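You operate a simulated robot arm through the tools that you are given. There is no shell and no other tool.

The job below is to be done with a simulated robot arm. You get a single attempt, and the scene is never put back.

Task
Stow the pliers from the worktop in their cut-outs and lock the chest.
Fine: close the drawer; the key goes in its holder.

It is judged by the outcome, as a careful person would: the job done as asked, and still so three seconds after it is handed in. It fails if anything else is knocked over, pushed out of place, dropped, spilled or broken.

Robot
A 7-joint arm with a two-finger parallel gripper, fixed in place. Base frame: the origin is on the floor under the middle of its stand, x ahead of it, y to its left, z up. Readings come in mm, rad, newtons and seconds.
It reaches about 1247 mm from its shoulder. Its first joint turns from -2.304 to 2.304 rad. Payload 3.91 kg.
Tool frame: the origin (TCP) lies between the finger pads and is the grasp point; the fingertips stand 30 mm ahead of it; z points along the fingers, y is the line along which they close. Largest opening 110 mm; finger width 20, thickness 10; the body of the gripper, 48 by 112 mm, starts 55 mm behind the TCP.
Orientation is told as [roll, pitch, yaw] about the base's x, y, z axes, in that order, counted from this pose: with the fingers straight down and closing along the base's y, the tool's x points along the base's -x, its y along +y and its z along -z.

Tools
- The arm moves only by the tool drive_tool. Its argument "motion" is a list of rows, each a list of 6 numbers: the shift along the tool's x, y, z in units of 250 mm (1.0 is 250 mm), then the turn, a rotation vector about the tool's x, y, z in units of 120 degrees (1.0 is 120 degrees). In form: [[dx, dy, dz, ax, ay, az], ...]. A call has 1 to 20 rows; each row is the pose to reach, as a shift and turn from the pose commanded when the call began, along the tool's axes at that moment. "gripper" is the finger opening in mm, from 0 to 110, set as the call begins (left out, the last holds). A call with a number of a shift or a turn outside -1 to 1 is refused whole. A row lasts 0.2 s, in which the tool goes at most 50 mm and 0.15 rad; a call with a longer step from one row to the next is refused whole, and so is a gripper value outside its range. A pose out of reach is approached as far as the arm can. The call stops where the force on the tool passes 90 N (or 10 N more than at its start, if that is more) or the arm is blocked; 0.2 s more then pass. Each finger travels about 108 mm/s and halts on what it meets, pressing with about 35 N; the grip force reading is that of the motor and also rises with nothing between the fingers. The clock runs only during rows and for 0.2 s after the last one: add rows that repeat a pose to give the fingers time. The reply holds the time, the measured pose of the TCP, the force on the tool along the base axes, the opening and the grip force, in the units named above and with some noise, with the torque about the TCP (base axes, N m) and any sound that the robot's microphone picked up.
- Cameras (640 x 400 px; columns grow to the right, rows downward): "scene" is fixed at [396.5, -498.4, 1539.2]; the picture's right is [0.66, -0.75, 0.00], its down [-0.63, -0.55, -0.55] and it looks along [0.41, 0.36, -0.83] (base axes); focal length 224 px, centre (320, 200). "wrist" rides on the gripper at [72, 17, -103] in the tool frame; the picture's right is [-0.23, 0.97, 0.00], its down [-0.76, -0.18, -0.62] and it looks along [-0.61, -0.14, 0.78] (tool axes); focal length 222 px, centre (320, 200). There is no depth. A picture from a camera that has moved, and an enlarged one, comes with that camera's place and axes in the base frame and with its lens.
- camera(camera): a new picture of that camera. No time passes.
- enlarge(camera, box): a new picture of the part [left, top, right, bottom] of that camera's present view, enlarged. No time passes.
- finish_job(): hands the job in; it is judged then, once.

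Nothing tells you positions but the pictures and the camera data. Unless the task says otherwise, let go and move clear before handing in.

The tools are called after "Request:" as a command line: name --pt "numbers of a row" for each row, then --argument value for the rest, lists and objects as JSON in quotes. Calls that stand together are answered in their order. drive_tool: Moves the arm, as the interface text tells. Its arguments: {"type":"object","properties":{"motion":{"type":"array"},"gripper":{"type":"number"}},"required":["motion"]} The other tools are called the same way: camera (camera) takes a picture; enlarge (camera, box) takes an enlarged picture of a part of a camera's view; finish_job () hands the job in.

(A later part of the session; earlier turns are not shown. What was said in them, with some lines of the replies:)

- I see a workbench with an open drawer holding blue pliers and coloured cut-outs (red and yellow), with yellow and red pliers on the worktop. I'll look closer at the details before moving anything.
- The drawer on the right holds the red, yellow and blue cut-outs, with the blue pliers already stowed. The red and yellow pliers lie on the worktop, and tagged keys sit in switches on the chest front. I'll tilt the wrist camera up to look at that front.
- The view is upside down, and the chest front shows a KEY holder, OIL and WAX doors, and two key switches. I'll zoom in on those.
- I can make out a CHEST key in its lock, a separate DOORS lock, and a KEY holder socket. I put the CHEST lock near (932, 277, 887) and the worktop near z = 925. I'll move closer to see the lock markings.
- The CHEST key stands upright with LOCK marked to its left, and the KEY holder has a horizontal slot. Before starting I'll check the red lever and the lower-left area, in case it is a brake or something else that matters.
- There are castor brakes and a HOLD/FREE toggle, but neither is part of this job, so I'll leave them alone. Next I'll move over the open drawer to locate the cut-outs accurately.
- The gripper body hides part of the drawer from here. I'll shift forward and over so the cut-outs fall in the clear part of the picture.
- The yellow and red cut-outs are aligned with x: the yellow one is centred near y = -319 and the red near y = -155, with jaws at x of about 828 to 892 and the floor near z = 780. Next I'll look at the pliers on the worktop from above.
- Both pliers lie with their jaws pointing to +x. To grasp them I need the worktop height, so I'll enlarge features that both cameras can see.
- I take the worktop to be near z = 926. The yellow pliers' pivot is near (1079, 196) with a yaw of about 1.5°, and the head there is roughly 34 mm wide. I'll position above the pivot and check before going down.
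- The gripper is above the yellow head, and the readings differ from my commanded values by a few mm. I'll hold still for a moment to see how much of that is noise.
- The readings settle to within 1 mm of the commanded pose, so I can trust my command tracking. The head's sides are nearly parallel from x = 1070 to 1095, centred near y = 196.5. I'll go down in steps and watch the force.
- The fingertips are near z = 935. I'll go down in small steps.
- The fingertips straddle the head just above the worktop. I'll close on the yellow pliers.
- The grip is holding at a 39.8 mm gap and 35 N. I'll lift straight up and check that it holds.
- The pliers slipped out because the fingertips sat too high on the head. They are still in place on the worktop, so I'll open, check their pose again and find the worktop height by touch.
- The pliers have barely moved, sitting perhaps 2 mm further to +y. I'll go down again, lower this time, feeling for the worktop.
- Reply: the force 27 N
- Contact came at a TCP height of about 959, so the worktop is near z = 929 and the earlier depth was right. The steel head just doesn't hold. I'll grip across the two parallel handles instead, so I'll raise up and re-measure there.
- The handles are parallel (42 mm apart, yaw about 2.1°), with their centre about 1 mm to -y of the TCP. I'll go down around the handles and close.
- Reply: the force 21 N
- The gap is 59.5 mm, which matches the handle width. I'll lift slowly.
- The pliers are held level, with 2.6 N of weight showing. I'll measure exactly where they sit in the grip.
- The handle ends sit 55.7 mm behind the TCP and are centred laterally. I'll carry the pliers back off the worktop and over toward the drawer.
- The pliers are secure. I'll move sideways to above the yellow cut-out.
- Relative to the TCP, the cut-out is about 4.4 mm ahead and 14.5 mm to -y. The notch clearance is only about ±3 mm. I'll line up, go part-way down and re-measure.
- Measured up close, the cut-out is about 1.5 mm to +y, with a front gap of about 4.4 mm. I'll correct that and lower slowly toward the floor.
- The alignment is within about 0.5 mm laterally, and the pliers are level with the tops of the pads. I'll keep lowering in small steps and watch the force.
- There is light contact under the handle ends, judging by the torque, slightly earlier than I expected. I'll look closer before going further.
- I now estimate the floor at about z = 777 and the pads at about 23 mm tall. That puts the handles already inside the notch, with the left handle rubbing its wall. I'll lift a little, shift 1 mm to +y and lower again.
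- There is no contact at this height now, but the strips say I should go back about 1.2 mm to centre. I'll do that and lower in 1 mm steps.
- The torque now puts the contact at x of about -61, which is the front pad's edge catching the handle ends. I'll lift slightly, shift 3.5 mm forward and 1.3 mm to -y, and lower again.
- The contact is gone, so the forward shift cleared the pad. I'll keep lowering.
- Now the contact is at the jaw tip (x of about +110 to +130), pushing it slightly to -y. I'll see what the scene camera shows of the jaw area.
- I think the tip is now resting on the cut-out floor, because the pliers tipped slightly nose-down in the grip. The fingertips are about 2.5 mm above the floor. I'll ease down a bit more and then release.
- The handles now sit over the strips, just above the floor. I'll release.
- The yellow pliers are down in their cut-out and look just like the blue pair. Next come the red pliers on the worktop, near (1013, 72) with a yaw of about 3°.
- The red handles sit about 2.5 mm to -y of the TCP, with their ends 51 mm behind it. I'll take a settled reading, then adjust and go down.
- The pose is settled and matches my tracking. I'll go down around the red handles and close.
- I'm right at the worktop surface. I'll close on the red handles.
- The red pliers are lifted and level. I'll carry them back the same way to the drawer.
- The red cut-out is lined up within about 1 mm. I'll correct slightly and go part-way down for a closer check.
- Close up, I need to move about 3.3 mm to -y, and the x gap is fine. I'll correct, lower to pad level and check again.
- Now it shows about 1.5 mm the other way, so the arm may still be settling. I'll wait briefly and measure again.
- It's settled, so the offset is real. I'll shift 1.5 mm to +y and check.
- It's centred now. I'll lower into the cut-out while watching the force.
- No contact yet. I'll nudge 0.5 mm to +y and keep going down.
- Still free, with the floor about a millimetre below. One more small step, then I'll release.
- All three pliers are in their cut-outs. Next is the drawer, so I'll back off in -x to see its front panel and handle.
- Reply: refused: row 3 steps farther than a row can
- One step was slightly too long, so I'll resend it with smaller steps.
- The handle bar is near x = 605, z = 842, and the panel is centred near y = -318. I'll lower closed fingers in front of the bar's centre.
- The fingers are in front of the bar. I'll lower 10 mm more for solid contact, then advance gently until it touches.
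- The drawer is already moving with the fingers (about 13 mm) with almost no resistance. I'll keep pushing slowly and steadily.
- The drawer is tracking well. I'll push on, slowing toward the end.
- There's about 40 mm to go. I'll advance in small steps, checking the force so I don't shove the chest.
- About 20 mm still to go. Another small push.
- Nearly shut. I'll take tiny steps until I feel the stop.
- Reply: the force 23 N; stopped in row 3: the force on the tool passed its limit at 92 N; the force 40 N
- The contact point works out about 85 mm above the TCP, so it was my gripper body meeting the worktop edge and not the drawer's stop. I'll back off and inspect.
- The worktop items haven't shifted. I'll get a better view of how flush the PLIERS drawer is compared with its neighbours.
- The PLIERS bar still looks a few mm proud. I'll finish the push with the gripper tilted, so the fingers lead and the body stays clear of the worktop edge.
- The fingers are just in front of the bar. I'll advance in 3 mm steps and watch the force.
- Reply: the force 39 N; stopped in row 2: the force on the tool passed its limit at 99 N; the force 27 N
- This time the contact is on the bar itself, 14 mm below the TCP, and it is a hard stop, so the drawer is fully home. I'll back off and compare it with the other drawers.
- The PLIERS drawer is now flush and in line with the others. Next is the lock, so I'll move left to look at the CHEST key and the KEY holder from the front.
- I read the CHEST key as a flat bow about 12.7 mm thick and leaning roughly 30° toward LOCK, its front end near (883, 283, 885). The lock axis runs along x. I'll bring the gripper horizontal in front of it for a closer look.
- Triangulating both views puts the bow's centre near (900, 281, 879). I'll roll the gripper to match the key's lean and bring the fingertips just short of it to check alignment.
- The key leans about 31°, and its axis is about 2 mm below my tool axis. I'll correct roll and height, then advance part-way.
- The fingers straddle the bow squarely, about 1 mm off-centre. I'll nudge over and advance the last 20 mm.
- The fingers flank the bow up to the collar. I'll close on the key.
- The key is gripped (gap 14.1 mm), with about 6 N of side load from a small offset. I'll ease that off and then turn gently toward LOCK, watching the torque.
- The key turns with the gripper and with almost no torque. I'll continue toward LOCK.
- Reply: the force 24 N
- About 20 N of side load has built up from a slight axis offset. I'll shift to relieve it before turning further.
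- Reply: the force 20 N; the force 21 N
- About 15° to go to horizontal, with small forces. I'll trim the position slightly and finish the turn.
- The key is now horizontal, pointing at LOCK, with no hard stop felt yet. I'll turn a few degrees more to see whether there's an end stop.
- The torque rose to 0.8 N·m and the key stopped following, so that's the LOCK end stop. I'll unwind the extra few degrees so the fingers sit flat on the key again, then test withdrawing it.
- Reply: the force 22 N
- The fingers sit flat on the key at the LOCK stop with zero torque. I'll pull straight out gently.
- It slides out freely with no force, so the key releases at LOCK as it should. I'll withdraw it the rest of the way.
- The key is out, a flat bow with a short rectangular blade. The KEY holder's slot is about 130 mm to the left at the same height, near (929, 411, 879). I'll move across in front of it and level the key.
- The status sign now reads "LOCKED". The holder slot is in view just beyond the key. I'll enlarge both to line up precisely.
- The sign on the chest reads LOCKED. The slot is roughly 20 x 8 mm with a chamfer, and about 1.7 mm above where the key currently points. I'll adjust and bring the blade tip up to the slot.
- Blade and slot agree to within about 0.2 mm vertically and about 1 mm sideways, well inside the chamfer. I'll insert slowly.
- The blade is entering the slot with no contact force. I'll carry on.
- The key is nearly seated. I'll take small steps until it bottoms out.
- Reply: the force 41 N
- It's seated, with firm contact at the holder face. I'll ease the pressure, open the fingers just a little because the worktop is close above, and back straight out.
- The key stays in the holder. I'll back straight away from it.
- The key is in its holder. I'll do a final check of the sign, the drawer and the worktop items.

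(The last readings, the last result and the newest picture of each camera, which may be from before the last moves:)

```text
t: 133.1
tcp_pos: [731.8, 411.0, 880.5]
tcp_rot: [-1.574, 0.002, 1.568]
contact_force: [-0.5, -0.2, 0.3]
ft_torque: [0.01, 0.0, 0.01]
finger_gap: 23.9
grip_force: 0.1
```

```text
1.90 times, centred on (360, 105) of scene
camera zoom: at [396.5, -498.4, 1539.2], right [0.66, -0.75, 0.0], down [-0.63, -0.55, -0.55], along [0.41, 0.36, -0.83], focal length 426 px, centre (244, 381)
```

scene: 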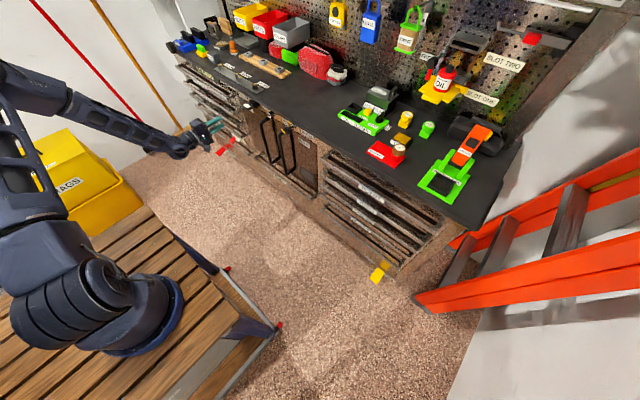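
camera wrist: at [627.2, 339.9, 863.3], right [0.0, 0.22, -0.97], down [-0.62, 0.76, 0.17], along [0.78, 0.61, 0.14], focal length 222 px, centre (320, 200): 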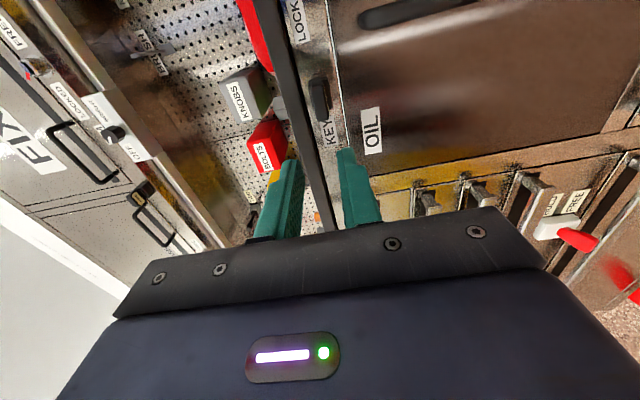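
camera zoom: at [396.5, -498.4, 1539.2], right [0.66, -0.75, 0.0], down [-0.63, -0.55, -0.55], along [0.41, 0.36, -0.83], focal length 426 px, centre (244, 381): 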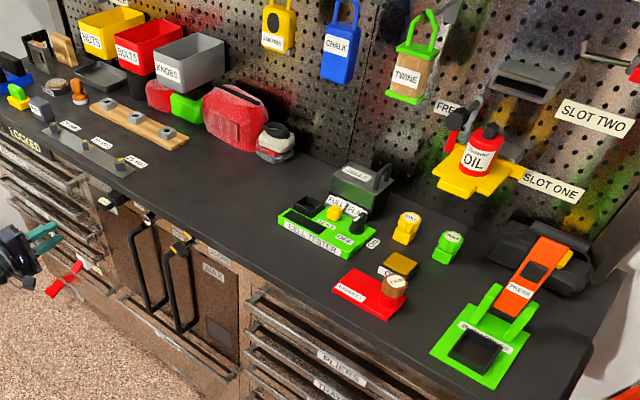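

Everything checks out: the sign reads LOCKED, the PLIERS drawer is flush, the key is in its holder and nothing else has moved. I'll draw the arm a bit further clear before handing in.

Request:
drive_tool --pt "0 0 -0.1 0 0 0" --pt "0 0 -0.25 0 0 0" --pt "0 0 -0.4 0 0 0" --pt "0 0 -0.4 0 0 0" --pt "0 0 -0.4 0 0 0"

Request:
camera --camera "scene"

```text
t: 134.3
tcp_pos: [633.7, 409.6, 878.7]
tcp_rot: [-1.573, 0.002, 1.569]
contact_force: [-0.7, 0.1, 0.2]
ft_torque: [0.02, -0.01, -0.02]
finger_gap: 24.0
grip_force: 0.1
```

```text
taken
```

scene: 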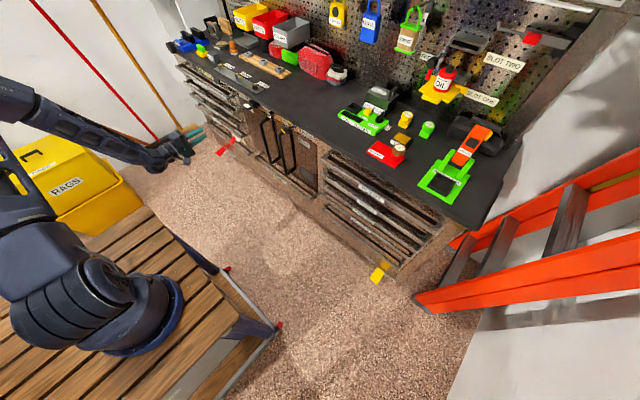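

The arm is clear and still. The pliers are stowed, the drawer is shut, the chest is locked and the key is in its holder, so I'm handing the job in.

Request:
finish_job

```text
The job is handed in.
```

The red and yellow pliers are stowed in their matching cut-outs and the PLIERS drawer is closed flush with the others. The chest is locked: its sign now reads LOCKED. The CHEST key is seated in the KEY holder.

- **First grasp:** my first grip on the yellow pliers slipped off the steel head. They stayed on the worktop, and I picked them up by the handles instead.
- **Closing the drawer:** near the end of the push the gripper body met the worktop edge and stopped at about 92 N. I backed off and finished with the gripper tilted, pressing the drawer to its stop at about 99 N. In the final pictures the chest and everything on the worktop look to be where they started.

I let go of everything and moved the arm clear before handing in.
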